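You operate a simulated robot arm through the tools that you are given. There is no shell and no other tool.

The job below is to be done with a simulated robot arm. You get a single attempt, and the scene is never put back.

Task
Move the warm tray from oven to rack, fan it cool and lay its lens on the check mat.
Fine: shut the oven drawer; fan off once the tray reads under 40 C; the lens stays unmarked.

It is judged by the outcome, as a careful person would: the job done as asked, and still so three seconds after it is handed in. It fails if anything else is knocked over, pushed out of place, dropped, spilled or broken.

Robot
A 6-joint arm with a two-finger gripper, fixed in place. Base frame: the origin is at the foot of the arm, x ahead of it, y to its left, z up. Lengths are in m, angles in rad, forces in N, time in s.
Its first joint turns from -2.897 to 2.897 rad. Payload 2.45 kg.
The tool frame sits at the grasp point between the pads (the TCP): z along the fingers, y along the line on which they close. The tips reach 0.02 m beyond it. The gripper opens to 0.14 m. The gripper's body begins 0.168 m behind the TCP.
Orientation is told as [roll, pitch, yaw] about the base's x, y, z axes, in that order, counted from this pose: with the fingers straight down and closing along the base's y, the tool's x points along the base's -x, its y along +y and its z along -z.

Tools
- The arm moves only by the tool move_arm. Its argument "steps" is a list of rows, each an object of numbers (a shift or turn left out is 0, a gripper value left out holds the last): "rx", "ry", "rz": the turn, a rotation vector about the tool's x, y, z in rad; "x", "y", "z": the shift along the tool's x, y, z in cm; "gripper": the gripper command, from -1 (fully open) to 1 (shut), values between in proportion. In form: [{"rx": .., "ry": .., "rz": .., "x": .., "y": .., "z": .., "gripper": ..}, ...]. A call has 1 to 20 rows; each row shifts and turns the commanded pose from where the row before left it, along the tool's axes as they then stand. Each row takes 0.2 s and may step no farther than 0.05 m and 0.15 rad from the row before; otherwise, or with a gripper value out of range, the whole call is refused. Where a pose cannot be reached the arm comes as near as it can. A force on the tool above 90 N (or 10 N above the force at the start of the call, whichever is more), or a blocked arm, ends the call early, and 0.2 s more pass. The fingers move at their own pace (about 0.045 m/s each) and stop on an object; they squeeze with about 42 N. The grip force told is the motor's: it shows also when the fingers shut on nothing. Time passes only in rows, and 0.2 s behind the last, so rows that do not move let the fingers close. It gives the time, the measured TCP pose, the force on the tool (base axes), the opening and the grip force at its end, in the units of the frame above (readings bear some noise), with the torque about the TCP (base axes, N m) and any sound that the robot's microphone picked up.
- Cameras (640 x 400 px; columns grow to the right, rows downward): "scene" is fixed at [0.3996, -0.5, 1.5753]; the picture's right is [-0.04, -1.00, 0.00], its down [-0.76, 0.03, -0.65] and it looks along [0.65, -0.03, -0.76] (base axes); focal length 214 px, centre (320, 200). "wrist" rides on the gripper at [0.078, 0.011, -0.209] in the tool frame; the picture's right is [-0.14, 0.99, 0.00], its down [-0.92, -0.13, -0.37] and it looks along [-0.37, -0.05, 0.93] (tool axes); focal length 280 px, centre (320, 200). There is no depth. A picture from a camera that has moved, and an enlarged one, comes with that camera's place and axes in the base frame and with its lens.
- capture(camera): a new picture of that camera. The clock stands still meanwhile.
- zoom(camera, box): a new picture of the part [left, top, right, bottom] of that camera's present view, enlarged. The clock stands still meanwhile.
- close_job(): hands the job in; it is judged then, once.

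Places have to be worked out from the pictures, the camera data and where the tool is seen. Open the gripper and draw the arm clear of the work before you hand the job in, unless the task says otherwise.

The tools are called after "Emit:" as a command line: name --argument value ..., lists and objects as JSON in quotes. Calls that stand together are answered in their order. move_arm: Moves the arm, as the interface text tells. Its arguments: {"type":"object","properties":{"steps":{"type":"array","items":{"type":"object","properties":{"rx":{"type":"number"},"ry":{"type":"number"},"rz":{"type":"number"},"x":{"type":"number"},"y":{"type":"number"},"z":{"type":"number"},"gripper":{"type":"number"}}}}},"required":["steps"]} The other tools are called the same way: capture (camera) takes a picture; zoom (camera, box) takes an enlarged picture of a part of a camera's view; close_job () hands the job in.

At the start:

```text
time_s: 0.0
tcp_pos: [0.6864, 0.0888, 1.3339]
tcp_rot: [0.0, 0.001, 0.0]
contact_force: [-0.4, 0.9, -0.1]
ft_torque: [0.01, 0.0, -0.01]
grip_width: 0.1398
grip_force: 0.0
```

scene: 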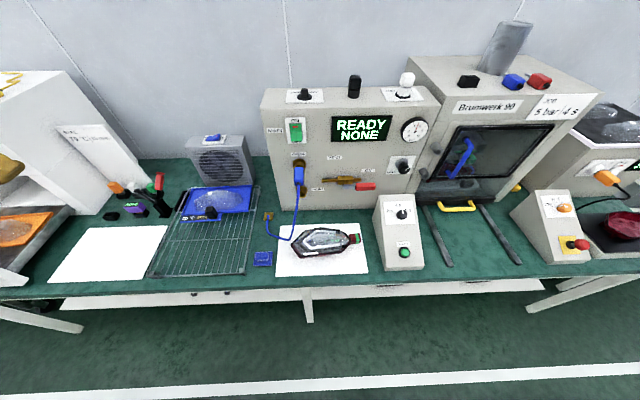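
wrist: 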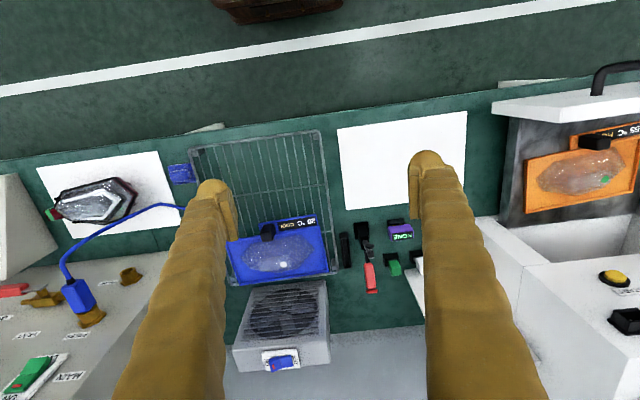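

I start by looking closely at the scene: an orange tray seems to be in an oven drawer at left, a blue tray already lies on the rack, with a fan behind it. I zoom in to identify things.

Emit:
zoom --camera "scene" --box '[0, 60, 160, 300]'

Emit:
zoom --camera "scene" --box '[100, 120, 300, 290]'

Emit:
zoom --camera "wrist" --box '[480, 60, 640, 340]'

Emit:
zoom --camera "wrist" --box '[180, 120, 480, 380]'

```text
1.67 times, centred on (80, 180) of scene
camera zoom: at [0.3996, -0.5, 1.5753], right [-0.04, -1.0, 0.0], down [-0.76, 0.03, -0.65], along [0.65, -0.03, -0.76], focal length 358 px, centre (720, 233)
```

zoom: 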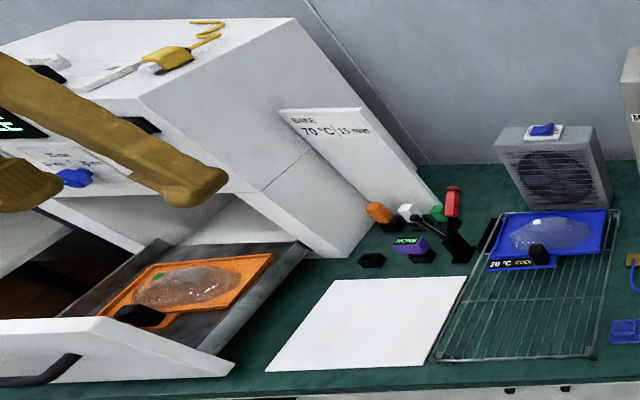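

```text
2.35 times, centred on (200, 205) of scene
camera zoom: at [0.3996, -0.5, 1.5753], right [-0.04, -1.0, 0.0], down [-0.76, 0.03, -0.65], along [0.65, -0.03, -0.76], focal length 505 px, centre (602, 188)
```

zoom: 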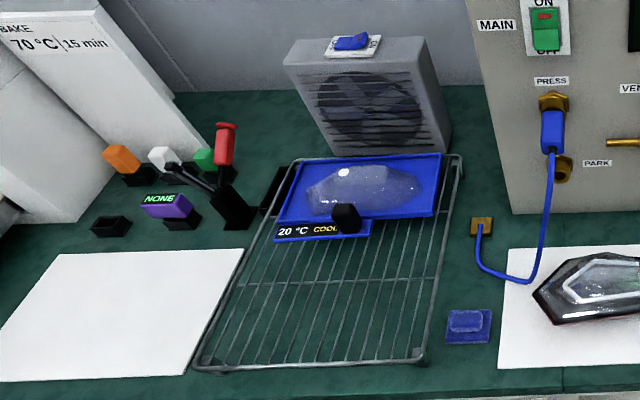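

```text
1.43 times, centred on (560, 200) of wrist
camera zoom: at [0.6088, 0.1004, 1.5429], right [0.14, 0.99, 0.0], down [0.92, -0.13, 0.37], along [0.37, -0.05, -0.93], focal length 401 px, centre (-23, 200)
```

zoom: 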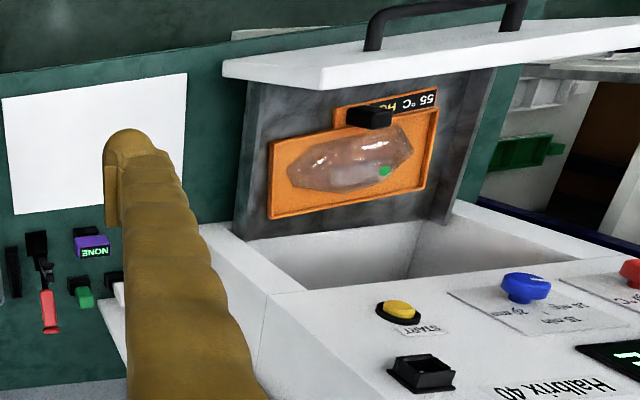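

```text
1.54 times, centred on (330, 250) of wrist
camera zoom: at [0.6088, 0.1004, 1.5429], right [0.14, 0.99, 0.0], down [0.92, -0.13, 0.37], along [0.37, -0.05, -0.93], focal length 431 px, centre (305, 123)
```

zoom: 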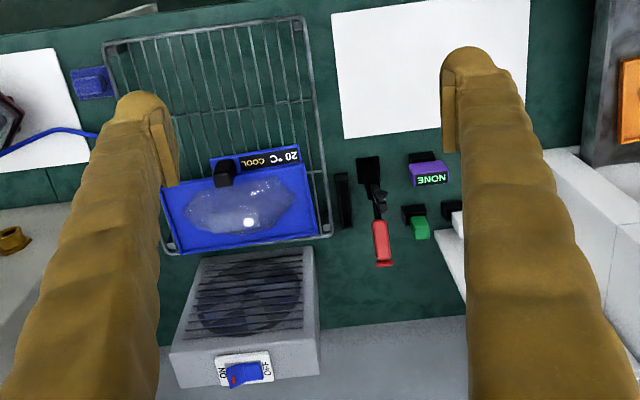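

The working estimate is a rack near (0.7–0.95, 0, 0.85) and the oven drawer around (0.9, 0.75, 0.83). I look more closely at the remaining items before moving.

Emit:
zoom --camera "scene" --box '[0, 200, 60, 300]'

Emit:
zoom --camera "scene" --box '[95, 165, 195, 230]'

Emit:
zoom --camera "wrist" --box '[520, 110, 640, 200]'

Emit:
zoom --camera "wrist" --box '[320, 190, 440, 300]'

Emit:
zoom --camera "scene" --box '[260, 70, 460, 290]'

Emit:
zoom --camera "scene" --box '[400, 20, 640, 290]'

```text
4.00 times, centred on (30, 250) of scene
camera zoom: at [0.3996, -0.5, 1.5753], right [-0.04, -1.0, 0.0], down [-0.76, 0.03, -0.65], along [0.65, -0.03, -0.76], focal length 858 px, centre (1480, 0)
```

zoom: 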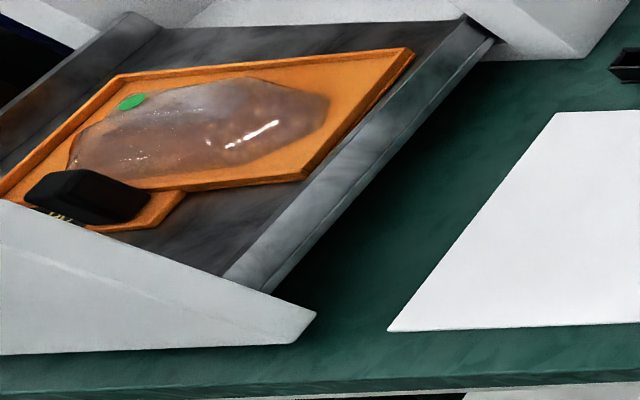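

```text
6.15 times, centred on (145, 198) of scene
camera zoom: at [0.3996, -0.5, 1.5753], right [-0.04, -1.0, 0.0], down [-0.76, 0.03, -0.65], along [0.65, -0.03, -0.76], focal length 1320 px, centre (1397, 215)
```

zoom: 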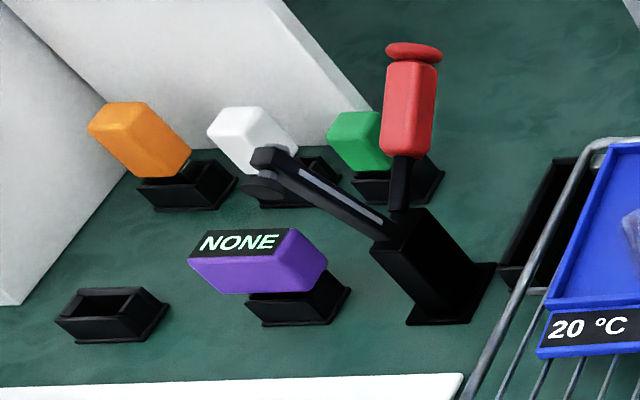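

```text
4.44 times, centred on (580, 155) of wrist
camera zoom: at [0.6088, 0.1004, 1.5429], right [0.14, 0.99, 0.0], down [0.92, -0.13, 0.37], along [0.37, -0.05, -0.93], focal length 1246 px, centre (-836, 400)
```

zoom: 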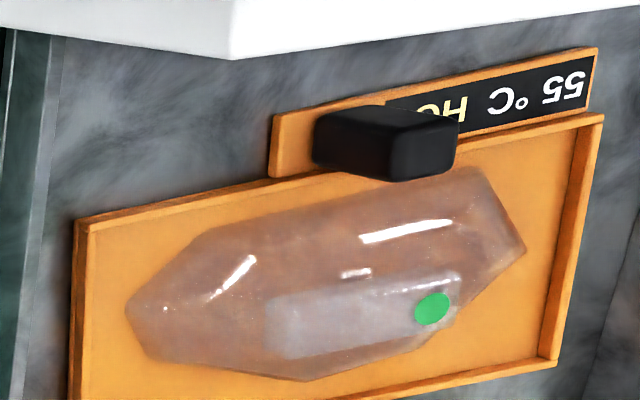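

```text
3.64 times, centred on (380, 245) of wrist
camera zoom: at [0.6088, 0.1004, 1.5429], right [0.14, 0.99, 0.0], down [0.92, -0.13, 0.37], along [0.37, -0.05, -0.93], focal length 1020 px, centre (102, 36)
```

zoom: 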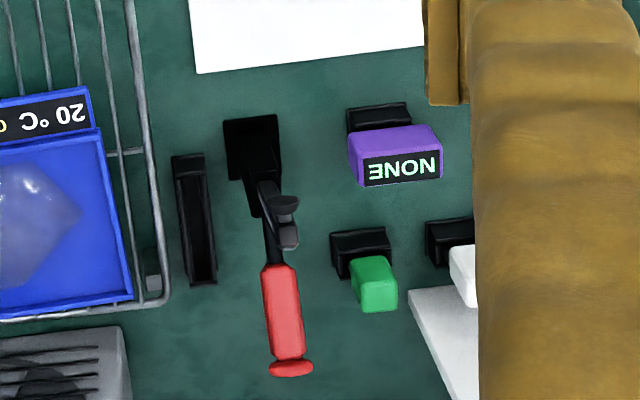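

```text
1.82 times, centred on (360, 180) of scene
camera zoom: at [0.3996, -0.5, 1.5753], right [-0.04, -1.0, 0.0], down [-0.76, 0.03, -0.65], along [0.65, -0.03, -0.76], focal length 390 px, centre (247, 236)
```

zoom: 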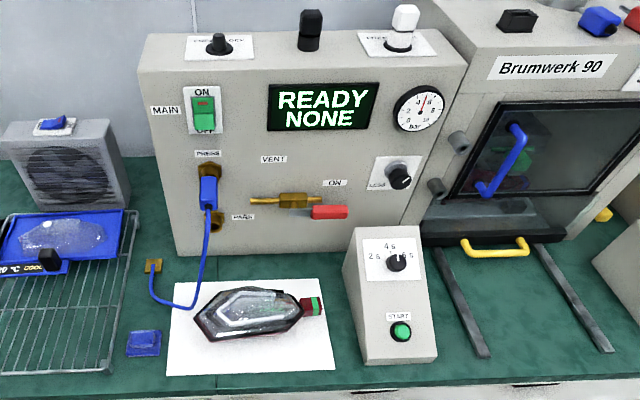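

```text
1.48 times, centred on (520, 155) of scene
camera zoom: at [0.3996, -0.5, 1.5753], right [-0.04, -1.0, 0.0], down [-0.76, 0.03, -0.65], along [0.65, -0.03, -0.76], focal length 318 px, centre (24, 267)
```

zoom: 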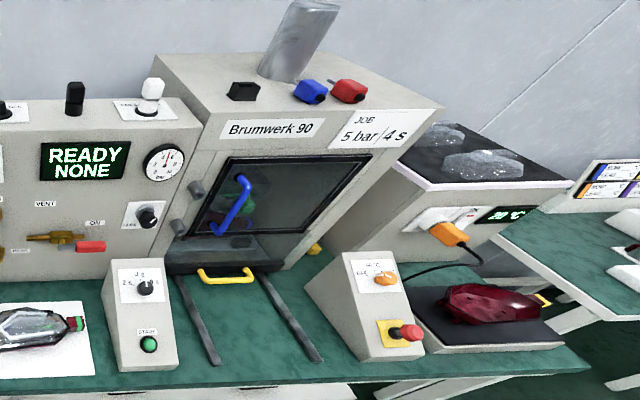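

The fingers are seen clear of everything. I move the arm left and slightly back, staying high at z≈1.33, to get a better look at the oven drawer with the wrist camera.

Emit:
move_arm --steps '[{"y": 4.5, "x": 1.2}, {"y": 4.5, "x": 1.2}, {"y": 4.5, "x": 1.2}, {"y": 4.5, "x": 1.2}, {"y": 4.5, "x": 1.2}, {"y": 4.5, "x": 1.2}, {"y": 4.5, "x": 1.2}, {"y": 4.5, "x": 1.2}, {"y": 4.5, "x": 1.2}]'

Emit:
capture --camera "wrist"

Emit:
capture --camera "scene"

```text
time_s: 2.0
tcp_pos: [0.5747, 0.4955, 1.3355]
tcp_rot: [0.0, 0.0, -0.001]
contact_force: [-1.2, 1.0, -0.3]
ft_torque: [-0.02, -0.07, 0.03]
grip_width: 0.14
grip_force: 0.0
```

```text
taken
camera wrist: at [0.4975, 0.5061, 1.5452], right [0.14, 0.99, 0.0], down [0.92, -0.13, 0.37], along [0.37, -0.05, -0.93], focal length 280 px, centre (320, 200)
```

wrist: 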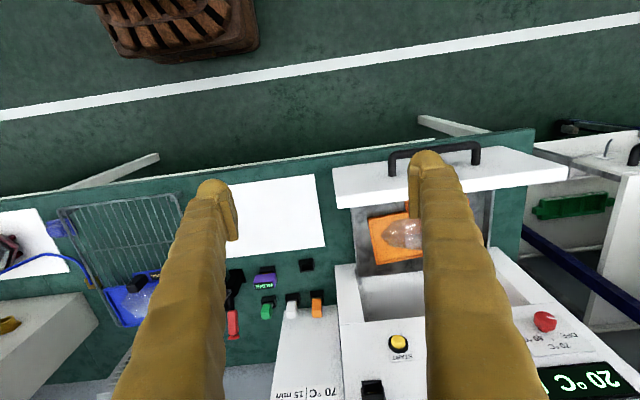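

```text
taken
```

scene: 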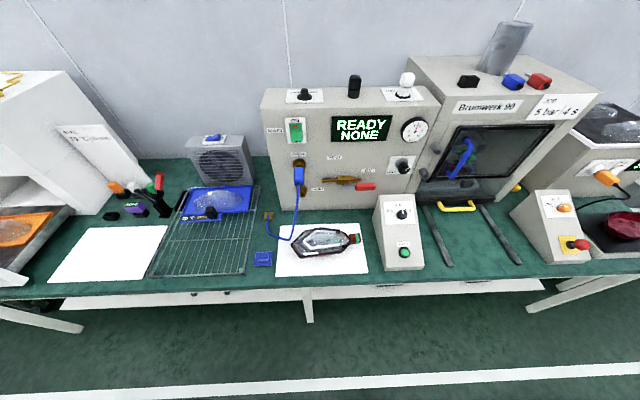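

The oven tray is at the right behind the finger. I shift further left and a bit lower so the tray appears between the fingers.

Emit:
move_arm --steps '[{"y": 4.5, "z": 2.5}, {"y": 4.5, "z": 2.5}, {"y": 4.5, "z": 2.5}, {"y": 4.5, "z": 2.5}]'

Emit:
capture --camera "wrist"

Emit:
zoom --camera "wrist" --box '[200, 100, 440, 260]'

```text
refused: row 1 steps farther than a row can; nothing moved
```

```text
taken
camera wrist: at [0.4975, 0.5061, 1.5452], right [0.14, 0.99, 0.0], down [0.92, -0.13, 0.37], along [0.37, -0.05, -0.93], focal length 280 px, centre (320, 200)
```

wrist: 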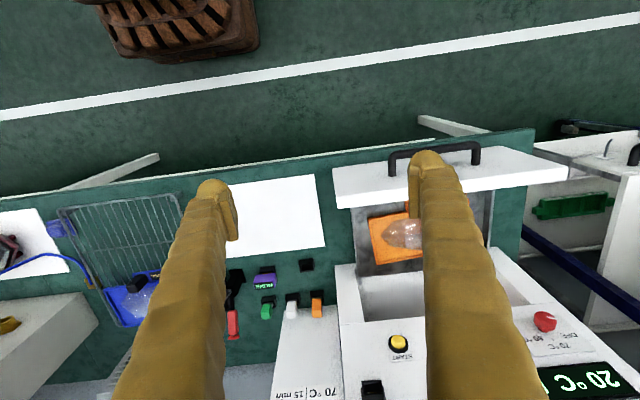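

```text
2.50 times, centred on (320, 180) of wrist
camera zoom: at [0.4975, 0.5061, 1.5452], right [0.14, 0.99, 0.0], down [0.92, -0.13, 0.37], along [0.37, -0.05, -0.93], focal length 701 px, centre (320, 250)
```

zoom: 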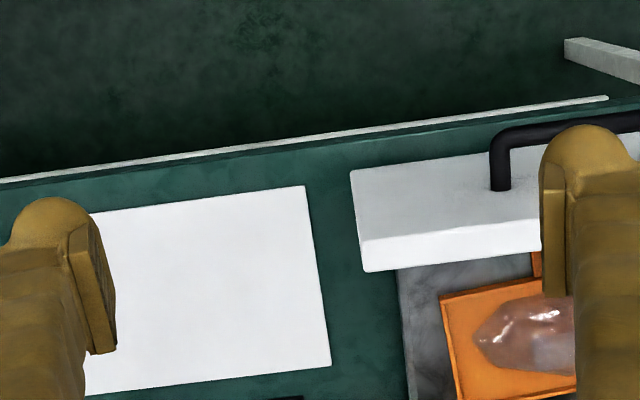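

The step was slightly too long; I repeat it with smaller rows.

Emit:
move_arm --steps '[{"y": 4.0, "z": 2.0}, {"y": 4.0, "z": 2.0}, {"y": 4.0, "z": 2.0}, {"y": 4.0, "z": 2.0}]'

Emit:
capture --camera "wrist"

Emit:
zoom --camera "wrist" --box '[200, 100, 440, 260]'

```text
time_s: 3.0
tcp_pos: [0.574, 0.6545, 1.2582]
tcp_rot: [0.001, -0.002, -0.001]
contact_force: [-0.5, -0.6, 1.1]
ft_torque: [0.04, -0.07, 0.02]
grip_width: 0.1399
grip_force: 0.1
```

```text
taken
camera wrist: at [0.4973, 0.6652, 1.4664], right [0.14, 0.99, 0.0], down [0.92, -0.13, 0.37], along [0.37, -0.05, -0.93], focal length 280 px, centre (320, 200)
```

wrist: 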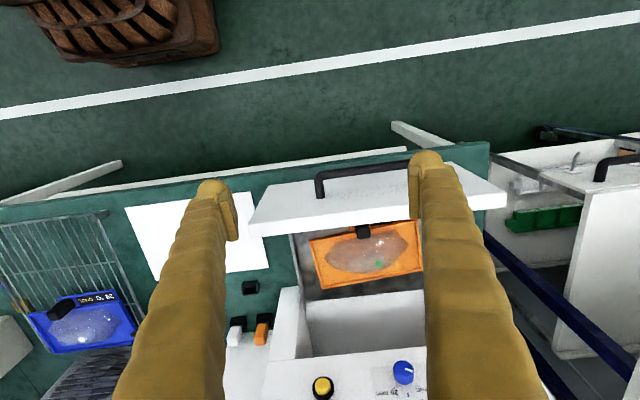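

```text
2.50 times, centred on (320, 180) of wrist
camera zoom: at [0.4973, 0.6652, 1.4664], right [0.14, 0.99, 0.0], down [0.92, -0.13, 0.37], along [0.37, -0.05, -0.93], focal length 701 px, centre (320, 250)
```

zoom: 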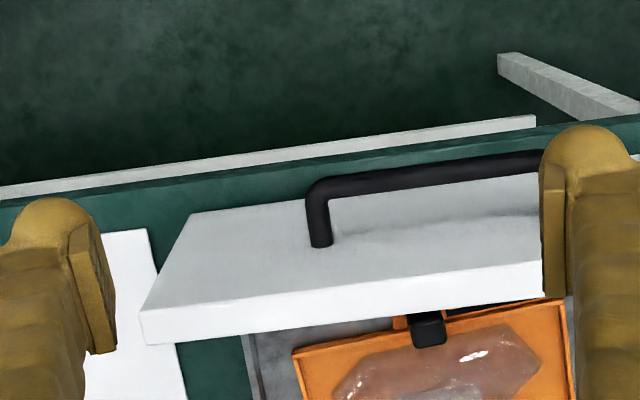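

The tray is now visible between the fingers, just behind the drawer front. I zoom in for exact handle, rim and label positions.

Emit:
zoom --camera "wrist" --box '[280, 200, 440, 300]'

Emit:
zoom --camera "wrist" --box '[250, 150, 430, 250]'

Emit:
zoom --camera "scene" --box '[0, 215, 60, 255]'

```text
4.00 times, centred on (360, 250) of wrist
camera zoom: at [0.4973, 0.6652, 1.4664], right [0.14, 0.99, 0.0], down [0.92, -0.13, 0.37], along [0.37, -0.05, -0.93], focal length 1122 px, centre (160, 0)
```

zoom: 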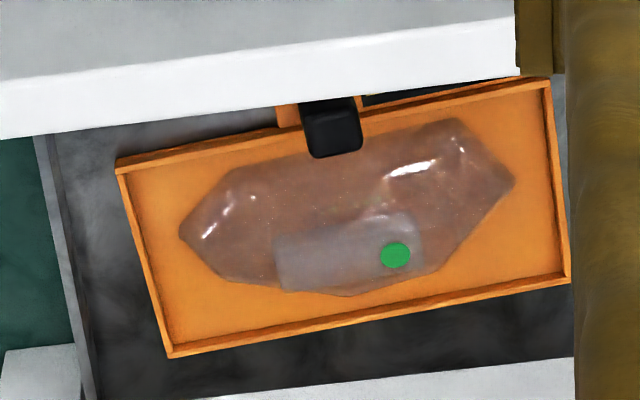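

```text
3.56 times, centred on (340, 200) of wrist
camera zoom: at [0.4973, 0.6652, 1.4664], right [0.14, 0.99, 0.0], down [0.92, -0.13, 0.37], along [0.37, -0.05, -0.93], focal length 997 px, centre (249, 200)
```

zoom: 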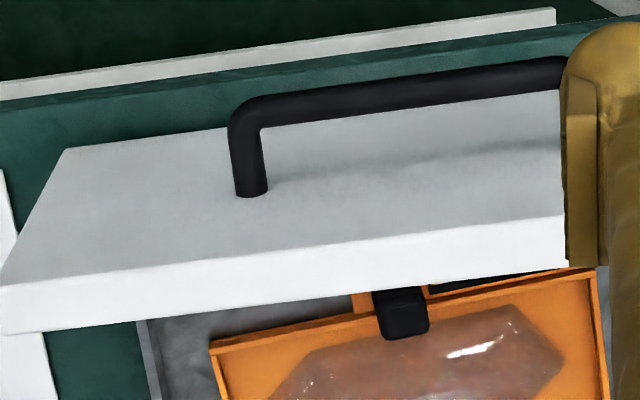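

```text
10.00 times, centred on (30, 235) of scene
camera zoom: at [0.3996, -0.5, 1.5753], right [-0.04, -1.0, 0.0], down [-0.76, 0.03, -0.65], along [0.65, -0.03, -0.76], focal length 2145 px, centre (3220, -150)
```

zoom: 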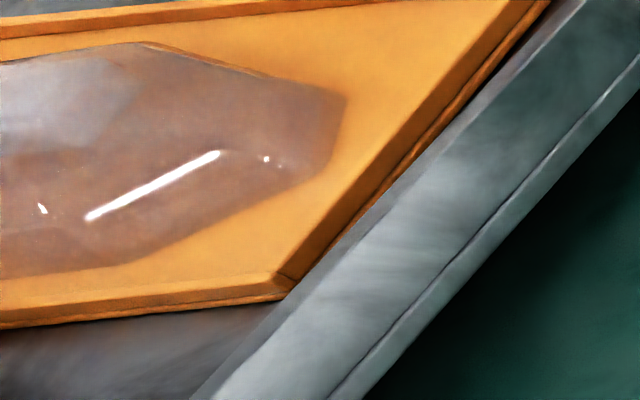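

Triangulating gives tray corners about (0.845,0.590), (0.999,0.601), (0.828,0.858), (0.979,0.871) at z≈0.85, with the handle near (0.82,0.72,0.887). I move forward over the drawer to see the panel–handle gap from above and test the reach.

Emit:
move_arm --steps '[{"x": -4.0}, {"x": -4.0}, {"x": -4.0}, {}]'

Emit:
capture --camera "wrist"

Emit:
zoom --camera "wrist" --box '[240, 100, 420, 220]'

```text
time_s: 4.0
tcp_pos: [0.6995, 0.6562, 1.2535]
tcp_rot: [0.001, 0.001, 0.001]
contact_force: [-0.3, -0.4, 0.0]
ft_torque: [-0.01, 0.01, -0.01]
grip_width: 0.1399
grip_force: 0.2
```

```text
taken
camera wrist: at [0.6212, 0.6668, 1.4624], right [0.14, 0.99, 0.0], down [0.92, -0.13, 0.37], along [0.36, -0.05, -0.93], focal length 280 px, centre (320, 200)
```

wrist: 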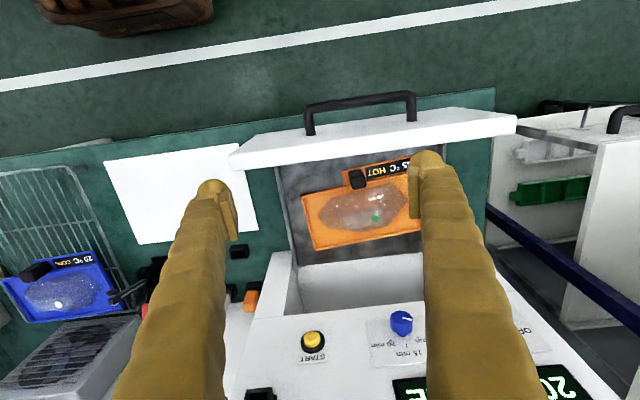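

```text
3.33 times, centred on (330, 160) of wrist
camera zoom: at [0.6212, 0.6668, 1.4624], right [0.14, 0.99, 0.0], down [0.92, -0.13, 0.37], along [0.36, -0.05, -0.93], focal length 935 px, centre (287, 333)
```

zoom: 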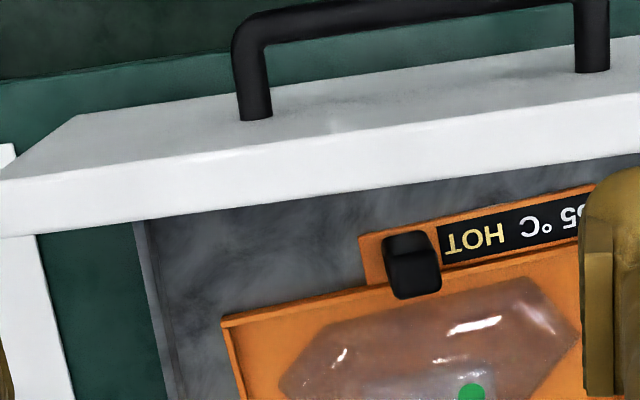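

The panel top is high (z≈1.04, inner face x≈0.71) and the handle top is around (0.81,0.72,0.91). I zoom on the tray in both cameras for precision before testing how far the arm reaches with the tool straight down.

Emit:
zoom --camera "wrist" --box '[320, 150, 420, 215]'

Emit:
zoom --camera "scene" --box '[0, 225, 40, 250]'

Emit:
zoom --camera "wrist" --box '[0, 220, 160, 340]'

Emit:
zoom --camera "scene" --box '[150, 180, 270, 280]'

```text
6.15 times, centred on (370, 182) of wrist
camera zoom: at [0.6212, 0.6668, 1.4624], right [0.14, 0.99, 0.0], down [0.92, -0.13, 0.37], along [0.36, -0.05, -0.93], focal length 1726 px, centre (12, 308)
```

zoom: 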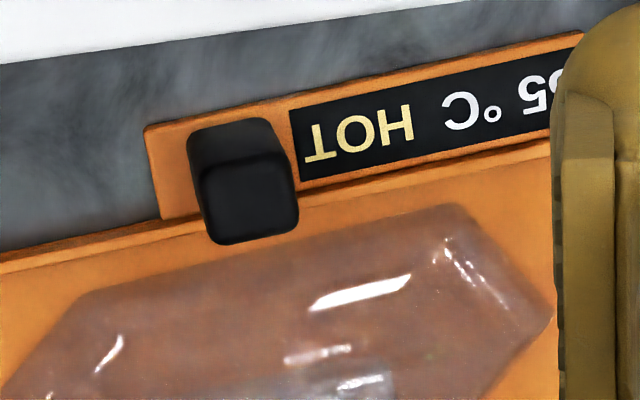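

```text
16.00 times, centred on (20, 238) of scene
camera zoom: at [0.3996, -0.5, 1.5753], right [-0.04, -1.0, 0.0], down [-0.76, 0.03, -0.65], along [0.65, -0.03, -0.76], focal length 3432 px, centre (5120, -400)
```

zoom: 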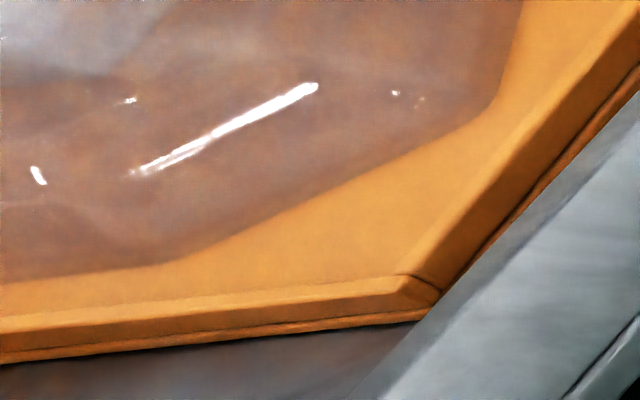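

```text
3.33 times, centred on (80, 280) of wrist
camera zoom: at [0.6212, 0.6668, 1.4624], right [0.14, 0.99, 0.0], down [0.92, -0.13, 0.37], along [0.36, -0.05, -0.93], focal length 935 px, centre (1120, -67)
```

zoom: 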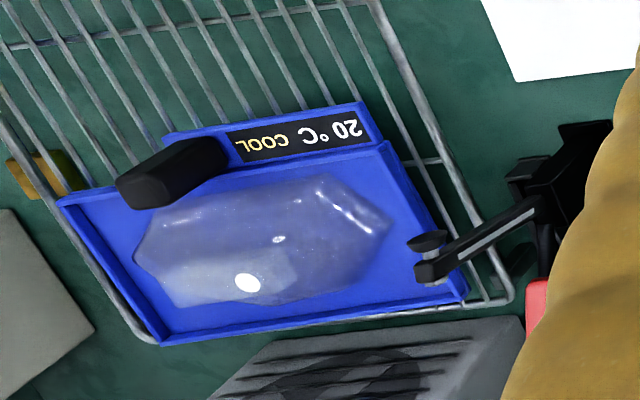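

```text
4.00 times, centred on (210, 230) of scene
camera zoom: at [0.3996, -0.5, 1.5753], right [-0.04, -1.0, 0.0], down [-0.76, 0.03, -0.65], along [0.65, -0.03, -0.76], focal length 858 px, centre (760, 80)
```

zoom: 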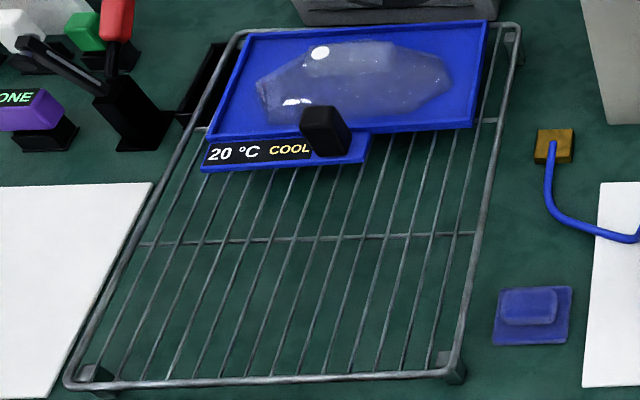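

The rack spans x≈0.70–1.115, y≈-0.25–0.075 at z≈0.85, with free space in front of the blue tray (x 0.70–0.905). I test the reach by moving straight out above the handle at z≈1.25.

Emit:
move_arm --steps '[{"x": -3.0, "y": 2.0}, {"x": -3.0, "y": 2.0}, {"x": -3.0, "y": 2.0}, {"x": -2.0, "y": 0.5}, {}]'

Emit:
capture --camera "wrist"

```text
time_s: 5.2
tcp_pos: [0.8067, 0.7175, 1.2511]
tcp_rot: [-0.001, -0.001, 0.0]
contact_force: [-0.5, 0.4, -1.0]
ft_torque: [0.01, 0.01, -0.01]
grip_width: 0.1403
grip_force: 0.1
```

```text
taken
camera wrist: at [0.7305, 0.7285, 1.4613], right [0.14, 0.99, 0.0], down [0.92, -0.13, 0.37], along [0.36, -0.05, -0.93], focal length 280 px, centre (320, 200)
```

wrist: 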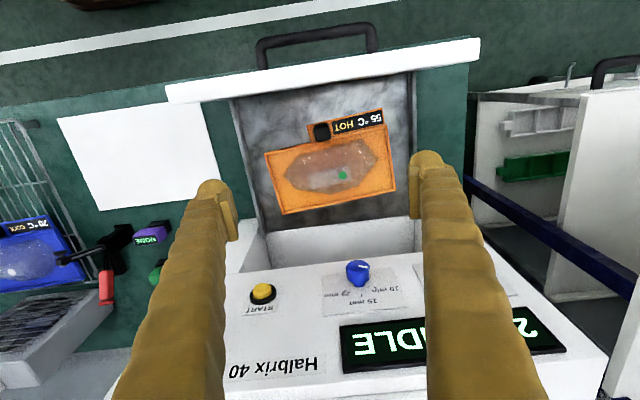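

The arm reaches (0.807,0.7175) pointing down at z=1.25, directly above the handle. I yaw slightly to match the tray (+0.07 rad about base z) and descend in stages while checking the pose.

Emit:
move_arm --steps '[{"rz": -0.068, "z": 2.0}, {"z": 4.0}, {"z": 4.0}, {}]'

Emit:
capture --camera "wrist"

```text
time_s: 6.2
tcp_pos: [0.8085, 0.7186, 1.1538]
tcp_rot: [0.0, 0.001, 0.068]
contact_force: [0.1, 0.1, -0.3]
ft_torque: [-0.02, -0.01, -0.05]
grip_width: 0.1398
grip_force: 0.1
```

```text
taken
camera wrist: at [0.7297, 0.7247, 1.3623], right [0.07, 1.0, 0.0], down [0.93, -0.06, 0.37], along [0.37, -0.03, -0.93], focal length 280 px, centre (320, 200)
```

wrist: 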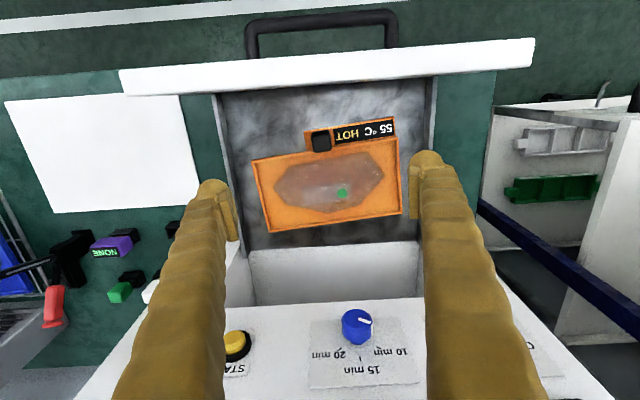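

Still aligned: the handle appears exactly below the TCP. I zoom in to check the alignment before descending further.

Emit:
zoom --camera "wrist" --box '[240, 100, 420, 220]'

```text
3.33 times, centred on (330, 160) of wrist
camera zoom: at [0.7297, 0.7247, 1.3623], right [0.07, 1.0, 0.0], down [0.93, -0.06, 0.37], along [0.37, -0.03, -0.93], focal length 935 px, centre (287, 333)
```

zoom: 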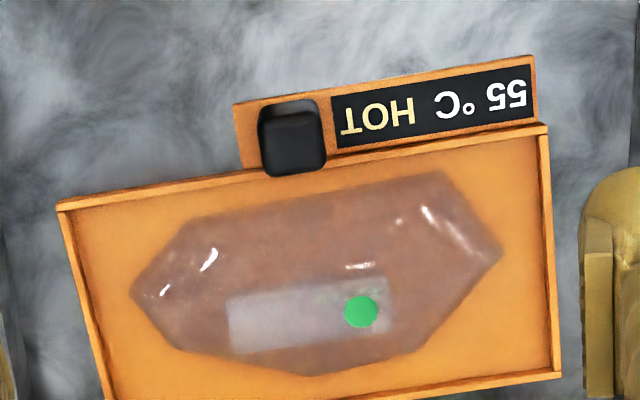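

The tray yaw is ≈0.08 and the handle centre ≈(0.813,0.7195), top about 0.90–0.92. I descend to z≈0.97 with a small correction and check for reach limits.

Emit:
move_arm --steps '[{"z": 4.0, "rz": -0.012}, {"z": 4.0, "x": -0.3}, {"z": 4.0}, {"z": 3.5}, {"z": 3.0}, {}]'

Emit:
capture --camera "wrist"

Emit:
capture --camera "scene"

```text
time_s: 7.6
tcp_pos: [0.8092, 0.7186, 0.9671]
tcp_rot: [0.0, -0.002, 0.08]
contact_force: [0.4, -0.1, 0.2]
ft_torque: [0.04, 0.01, 0.0]
grip_width: 0.1397
grip_force: 0.2
```

```text
taken
camera wrist: at [0.7314, 0.723, 1.1766], right [0.06, 1.0, 0.0], down [0.93, -0.05, 0.37], along [0.37, -0.02, -0.93], focal length 280 px, centre (320, 200)
```

wrist: 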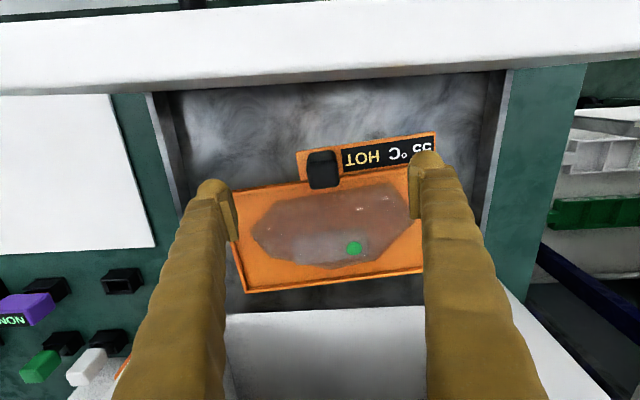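

```text
taken
```

scene: 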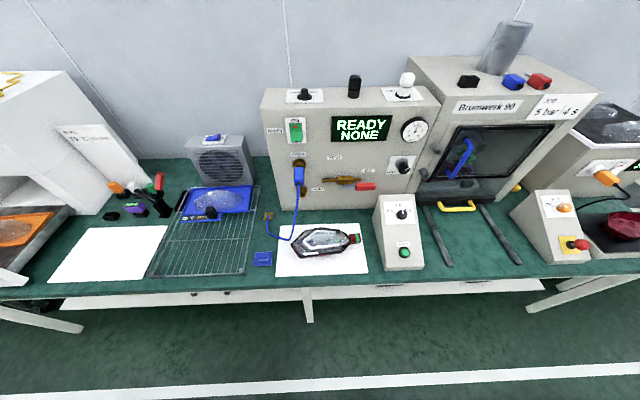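

Reach is fine here too. I zoom for the final handle offset and its height.

Emit:
zoom --camera "wrist" --box '[240, 120, 420, 240]'

Emit:
zoom --camera "scene" --box '[0, 180, 80, 290]'

```text
3.33 times, centred on (330, 180) of wrist
camera zoom: at [0.7314, 0.723, 1.1766], right [0.06, 1.0, 0.0], down [0.93, -0.05, 0.37], along [0.37, -0.02, -0.93], focal length 935 px, centre (287, 267)
```

zoom: 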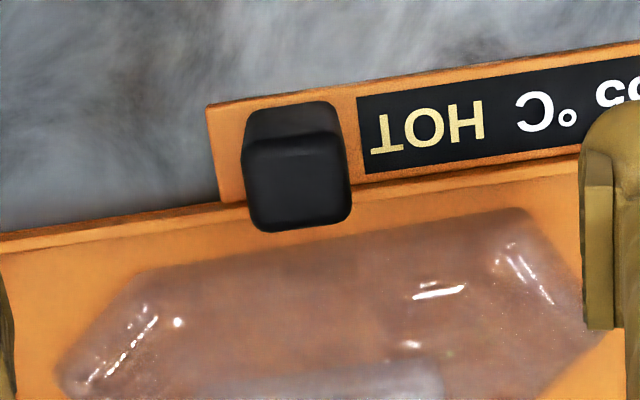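

```text
3.64 times, centred on (40, 235) of scene
camera zoom: at [0.3996, -0.5, 1.5753], right [-0.04, -1.0, 0.0], down [-0.76, 0.03, -0.65], along [0.65, -0.03, -0.76], focal length 780 px, centre (1338, 73)
```

zoom: 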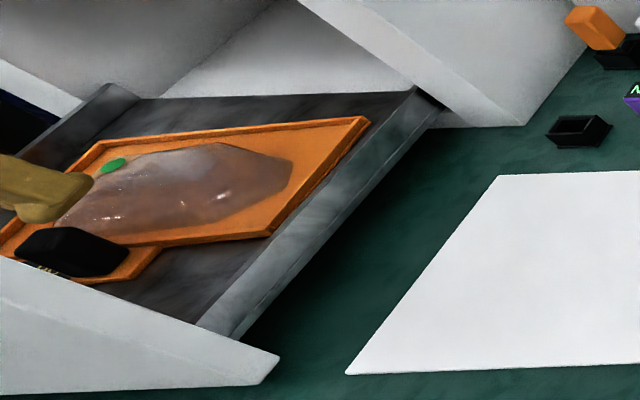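

The handle's centre works out at ≈(0.812,0.7225), top z≈0.911. I correct by a few mm, descend to TCP z≈0.888 and close on it.

Emit:
move_arm --steps '[{"x": -0.3, "y": 0.4, "z": 2.5}, {"z": 2.5}, {"z": 1.8}, {"z": 1.1}, {}]'

Emit:
zoom --camera "wrist" --box '[200, 100, 440, 260]'

```text
time_s: 8.8
tcp_pos: [0.8127, 0.7221, 0.8898]
tcp_rot: [0.001, -0.001, 0.081]
contact_force: [-0.5, -0.3, 0.3]
ft_torque: [-0.01, -0.04, 0.0]
grip_width: 0.1402
grip_force: 0.0
```

```text
2.50 times, centred on (320, 180) of wrist
camera zoom: at [0.7354, 0.7278, 1.098], right [0.06, 1.0, 0.0], down [0.93, -0.05, 0.37], along [0.37, -0.02, -0.93], focal length 701 px, centre (320, 250)
```

zoom: 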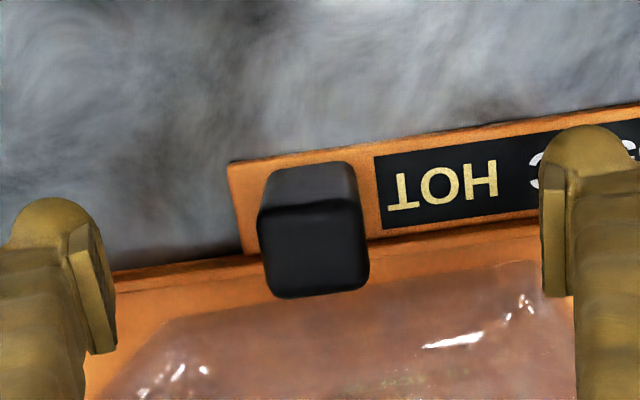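

Fingers straddle the handle evenly with the tips clear of the tab. I close the gripper.

Emit:
move_arm --steps '[{"gripper": 1.0}, {}, {}, {}, {}, {}, {}, {}, {}]'

Emit:
zoom --camera "wrist" --box '[200, 100, 440, 260]'

```text
time_s: 10.8
tcp_pos: [0.8133, 0.7239, 0.8897]
tcp_rot: [0.0, -0.001, 0.081]
contact_force: [-0.8, 0.9, 0.6]
ft_torque: [0.0, -0.02, 0.18]
grip_width: 0.0307
grip_force: 42.1
```

```text
2.50 times, centred on (320, 180) of wrist
camera zoom: at [0.7354, 0.7278, 1.098], right [0.06, 1.0, 0.0], down [0.93, -0.05, 0.37], along [0.37, -0.02, -0.93], focal length 701 px, centre (320, 250)
```

zoom: 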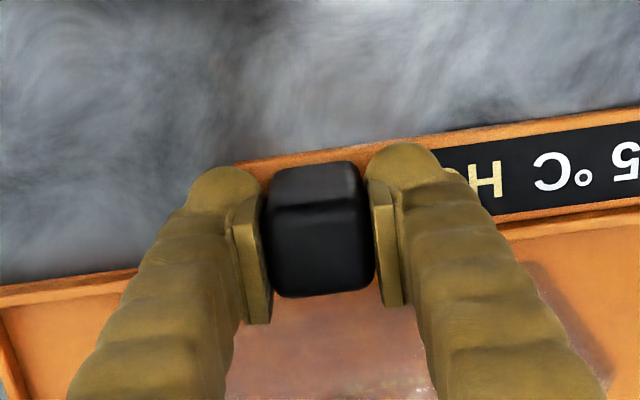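

Gripped firmly at 30.7 mm, 42 N. I lift slowly by a couple of cm and check the load and any tilt.

Emit:
move_arm --steps '[{"z": -0.5}, {"z": -0.5}, {"z": -1.0}, {}]'

Emit:
capture --camera "wrist"

Emit:
zoom --camera "scene" --box '[0, 180, 80, 290]'

```text
time_s: 11.8
tcp_pos: [0.8133, 0.7241, 0.9078]
tcp_rot: [0.0, -0.001, 0.079]
contact_force: [0.2, -0.4, 0.0]
ft_torque: [-0.04, 0.17, -0.04]
grip_width: 0.0307
grip_force: 42.3
```

```text
taken
camera wrist: at [0.7358, 0.7286, 1.1178], right [0.06, 1.0, 0.0], down [0.93, -0.05, 0.37], along [0.37, -0.02, -0.93], focal length 280 px, centre (320, 200)
```

wrist: 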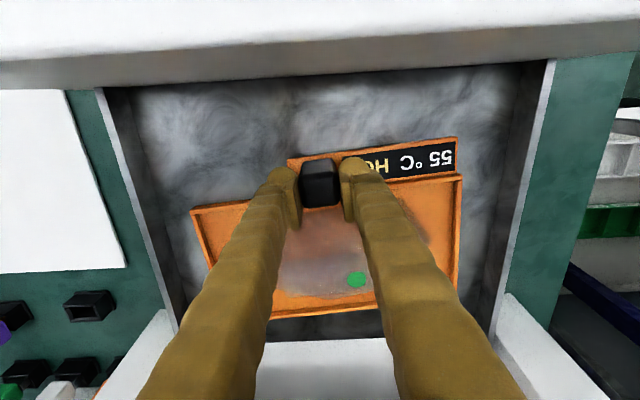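

```text
3.64 times, centred on (40, 235) of scene
camera zoom: at [0.3996, -0.5, 1.5753], right [-0.04, -1.0, 0.0], down [-0.76, 0.03, -0.65], along [0.65, -0.03, -0.76], focal length 780 px, centre (1338, 73)
```

zoom: 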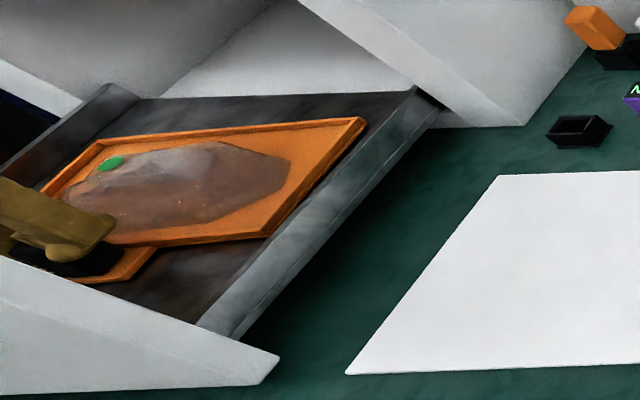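

The tray corners in the scene view have barely moved, and the load reads ~0, so the fingers may have slid up the handle. I look closely.

Emit:
zoom --camera "wrist" --box '[200, 100, 440, 260]'

Emit:
zoom --camera "scene" --box '[0, 225, 40, 265]'

```text
2.50 times, centred on (320, 180) of wrist
camera zoom: at [0.7358, 0.7286, 1.1178], right [0.06, 1.0, 0.0], down [0.93, -0.05, 0.37], along [0.37, -0.02, -0.93], focal length 701 px, centre (320, 250)
```

zoom: 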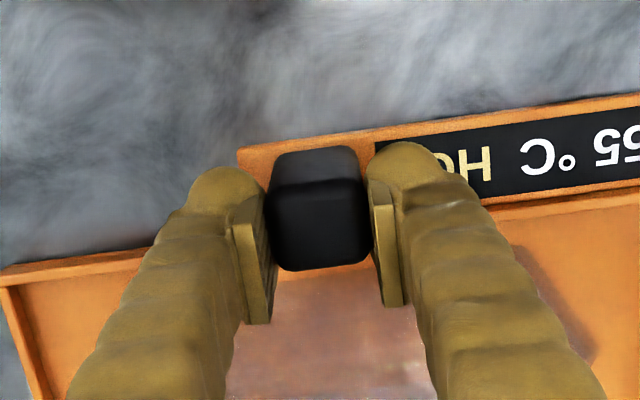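

```text
10.00 times, centred on (20, 245) of scene
camera zoom: at [0.3996, -0.5, 1.5753], right [-0.04, -1.0, 0.0], down [-0.76, 0.03, -0.65], along [0.65, -0.03, -0.76], focal length 2145 px, centre (3320, -250)
```

zoom: 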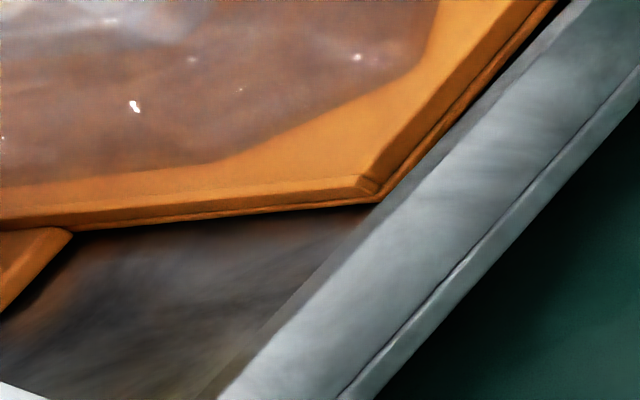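

The fingers did slide up the handle without lifting the tray. I open a little, go back down (slightly deeper), and regrip.

Emit:
move_arm --steps '[{"gripper": 0.2}, {}, {}, {"z": 1.2}, {"z": 1.2}, {}]'

Emit:
zoom --camera "wrist" --box '[200, 100, 440, 260]'

```text
time_s: 13.2
tcp_pos: [0.8133, 0.7242, 0.8859]
tcp_rot: [-0.001, 0.0, 0.081]
contact_force: [0.9, 0.6, 0.0]
ft_torque: [-0.03, -0.02, 0.03]
grip_width: 0.0559
grip_force: 0.0
```

```text
2.50 times, centred on (320, 180) of wrist
camera zoom: at [0.7361, 0.7288, 1.0949], right [0.06, 1.0, 0.0], down [0.93, -0.05, 0.37], along [0.37, -0.02, -0.93], focal length 701 px, centre (320, 250)
```

zoom: 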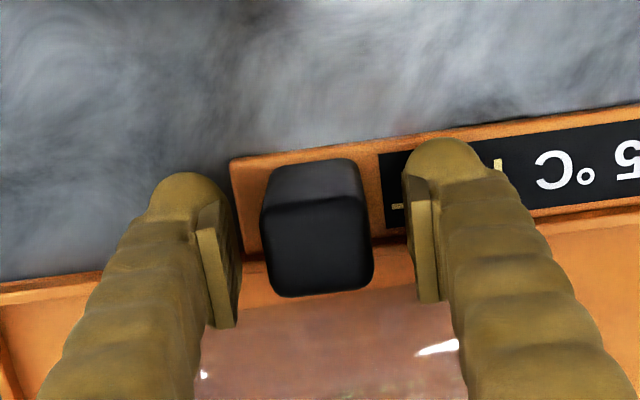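

Handle is intact and centred. I lower 4 mm more, close fully, wait, then lift in very small steps reading the force.

Emit:
move_arm --steps '[{"z": 0.4}, {"gripper": 1.0}, {}, {}, {}, {}, {}, {"z": -0.2}, {"z": -0.2}]'

Emit:
zoom --camera "wrist" --box '[200, 100, 440, 260]'

Emit:
zoom --camera "scene" --box '[0, 225, 40, 265]'

```text
time_s: 15.2
tcp_pos: [0.8137, 0.7244, 0.8845]
tcp_rot: [0.001, 0.0, 0.079]
contact_force: [0.2, 0.1, -2.9]
ft_torque: [-0.05, 0.22, -0.01]
grip_width: 0.0308
grip_force: 41.6
```

```text
2.50 times, centred on (320, 180) of wrist
camera zoom: at [0.7365, 0.7286, 1.0943], right [0.06, 1.0, 0.0], down [0.93, -0.05, 0.37], along [0.37, -0.02, -0.93], focal length 701 px, centre (320, 250)
```

zoom: 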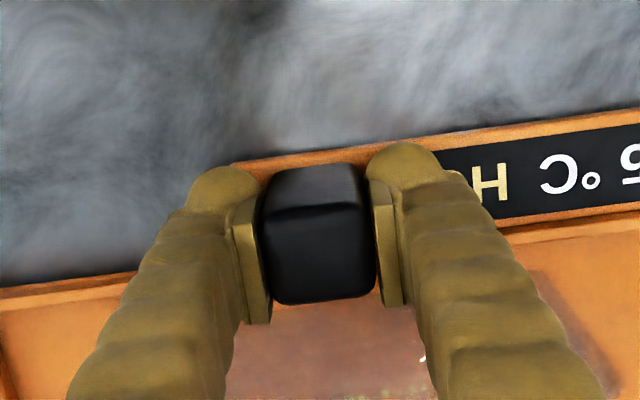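

```text
10.00 times, centred on (20, 245) of scene
camera zoom: at [0.3996, -0.5, 1.5753], right [-0.04, -1.0, 0.0], down [-0.76, 0.03, -0.65], along [0.65, -0.03, -0.76], focal length 2145 px, centre (3320, -250)
```

zoom: 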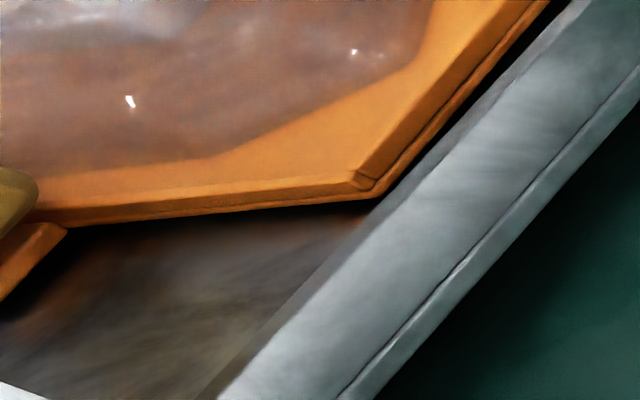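

Now it loads: -2.9 N and the tray edge is shifting. I continue with small, slow lifts.

Emit:
move_arm --steps '[{"z": -0.2}, {"z": -0.2}, {"z": -0.2}, {"z": -0.2}]'

Emit:
zoom --camera "wrist" --box '[200, 100, 440, 260]'

Emit:
zoom --camera "scene" --box '[0, 205, 80, 265]'

```text
time_s: 16.2
tcp_pos: [0.8147, 0.7246, 0.8931]
tcp_rot: [0.001, 0.0, 0.08]
contact_force: [0.1, 0.7, -2.5]
ft_torque: [-0.01, 0.22, -0.01]
grip_width: 0.0306
grip_force: 42.3
```

```text
2.50 times, centred on (320, 180) of wrist
camera zoom: at [0.7364, 0.7286, 1.1025], right [0.06, 1.0, 0.0], down [0.93, -0.05, 0.37], along [0.37, -0.02, -0.93], focal length 701 px, centre (320, 250)
```

zoom: 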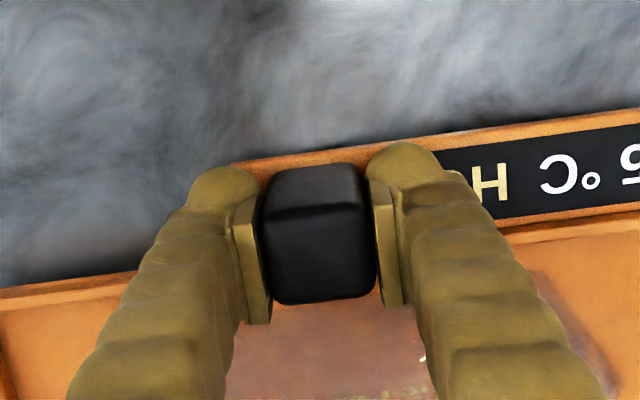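

```text
6.67 times, centred on (40, 235) of scene
camera zoom: at [0.3996, -0.5, 1.5753], right [-0.04, -1.0, 0.0], down [-0.76, 0.03, -0.65], along [0.65, -0.03, -0.76], focal length 1430 px, centre (2187, -33)
```

zoom: 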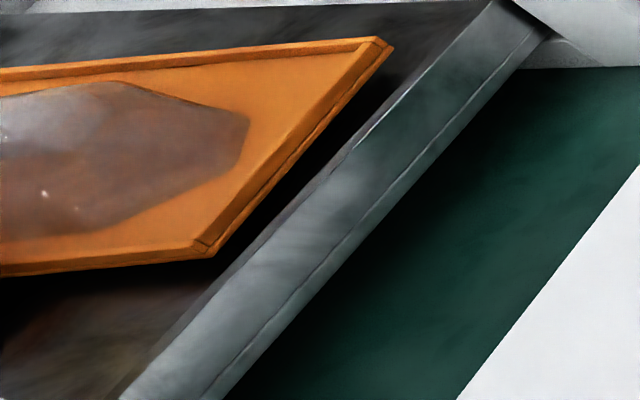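

The tray is now held rigidly and lifted clear (‑2.5 N, handle unmoved in the grip). I lift slowly while drawing back ~3 cm from the oven front, then check.

Emit:
move_arm --steps '[{"z": -0.3}, {"z": -0.4}, {"z": -0.5}, {"z": -0.5, "x": 0.2}, {"z": -0.5, "x": 0.3}, {"z": -0.6, "x": 0.4}, {"z": -0.6, "x": 0.4}, {"z": -0.6, "x": 0.4}, {"z": -0.6, "x": 0.4}, {"z": -0.6, "x": 0.4}, {"z": -0.5, "x": 0.3}, {"z": -0.3, "x": 0.2}]'

Emit:
capture --camera "wrist"

Emit:
zoom --camera "scene" --box '[0, 180, 80, 290]'

```text
time_s: 18.8
tcp_pos: [0.7827, 0.7224, 0.9529]
tcp_rot: [0.001, 0.0, 0.082]
contact_force: [0.5, -0.6, -2.7]
ft_torque: [-0.05, 0.18, 0.01]
grip_width: 0.0303
grip_force: 42.6
```

```text
taken
camera wrist: at [0.7054, 0.7262, 1.1617], right [0.06, 1.0, 0.0], down [0.93, -0.05, 0.37], along [0.37, -0.02, -0.93], focal length 280 px, centre (320, 200)
```

wrist: 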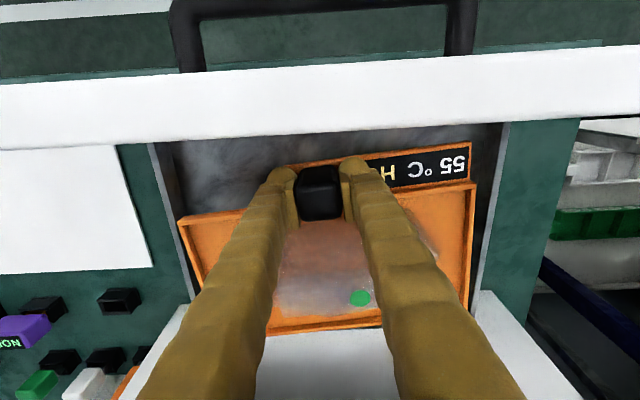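

```text
3.64 times, centred on (40, 235) of scene
camera zoom: at [0.3996, -0.5, 1.5753], right [-0.04, -1.0, 0.0], down [-0.76, 0.03, -0.65], along [0.65, -0.03, -0.76], focal length 780 px, centre (1338, 73)
```

zoom: 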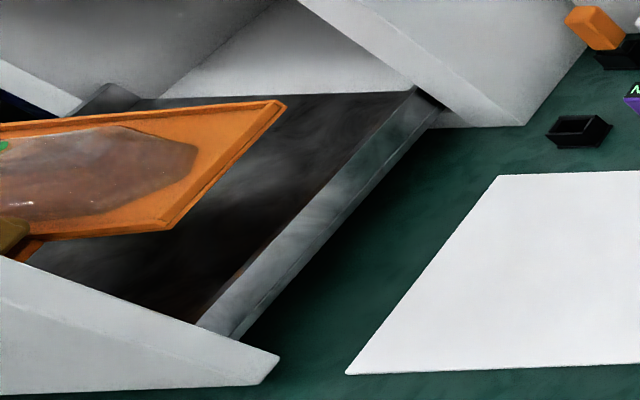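

The tray is steady in the grip. I keep lifting with gentle ramps to clear the drawer panel (top ≈1.04).

Emit:
move_arm --steps '[{"z": -0.4}, {"z": -0.6}, {"z": -0.8, "x": 0.2}, {"z": -1.0, "x": 0.2}, {"z": -1.0, "x": 0.2}, {"z": -1.0, "x": 0.2}, {"z": -1.0, "x": 0.2}, {"z": -1.0}, {"z": -1.0}, {"z": -1.0}, {"z": -1.0}, {"z": -1.0}, {"z": -1.0}, {"z": -1.0}, {"z": -1.0}, {"z": -1.0}, {"z": -0.8}, {"z": -0.6}, {"z": -0.4}]'

Emit:
capture --camera "wrist"

Emit:
capture --camera "scene"

```text
time_s: 22.8
tcp_pos: [0.7742, 0.7205, 1.1201]
tcp_rot: [-0.001, -0.001, 0.078]
contact_force: [-0.9, -0.1, -1.9]
ft_torque: [-0.02, 0.17, -0.01]
grip_width: 0.0308
grip_force: 42.2
```

```text
taken
camera wrist: at [0.6966, 0.7253, 1.3294], right [0.06, 1.0, 0.0], down [0.93, -0.05, 0.37], along [0.37, -0.02, -0.93], focal length 280 px, centre (320, 200)
```

wrist: 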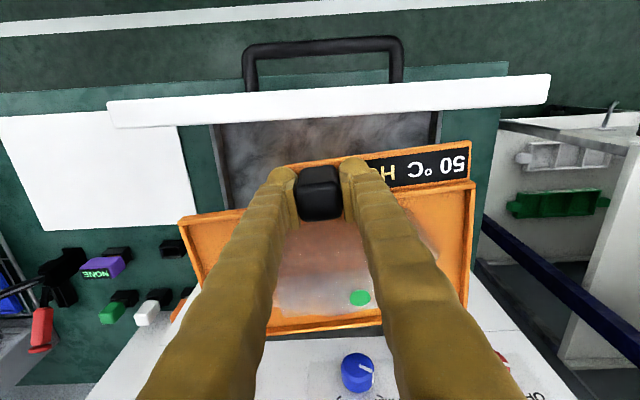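

```text
taken
```

scene: 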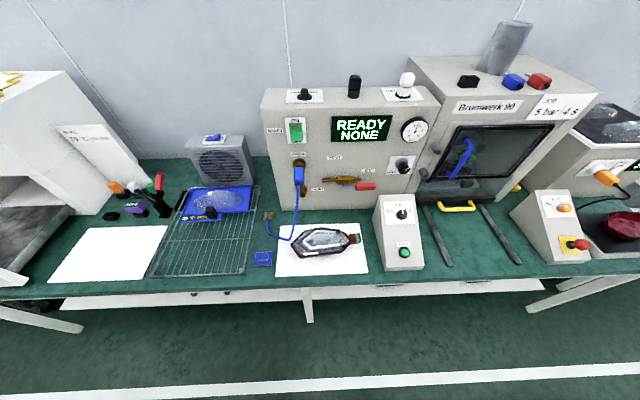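

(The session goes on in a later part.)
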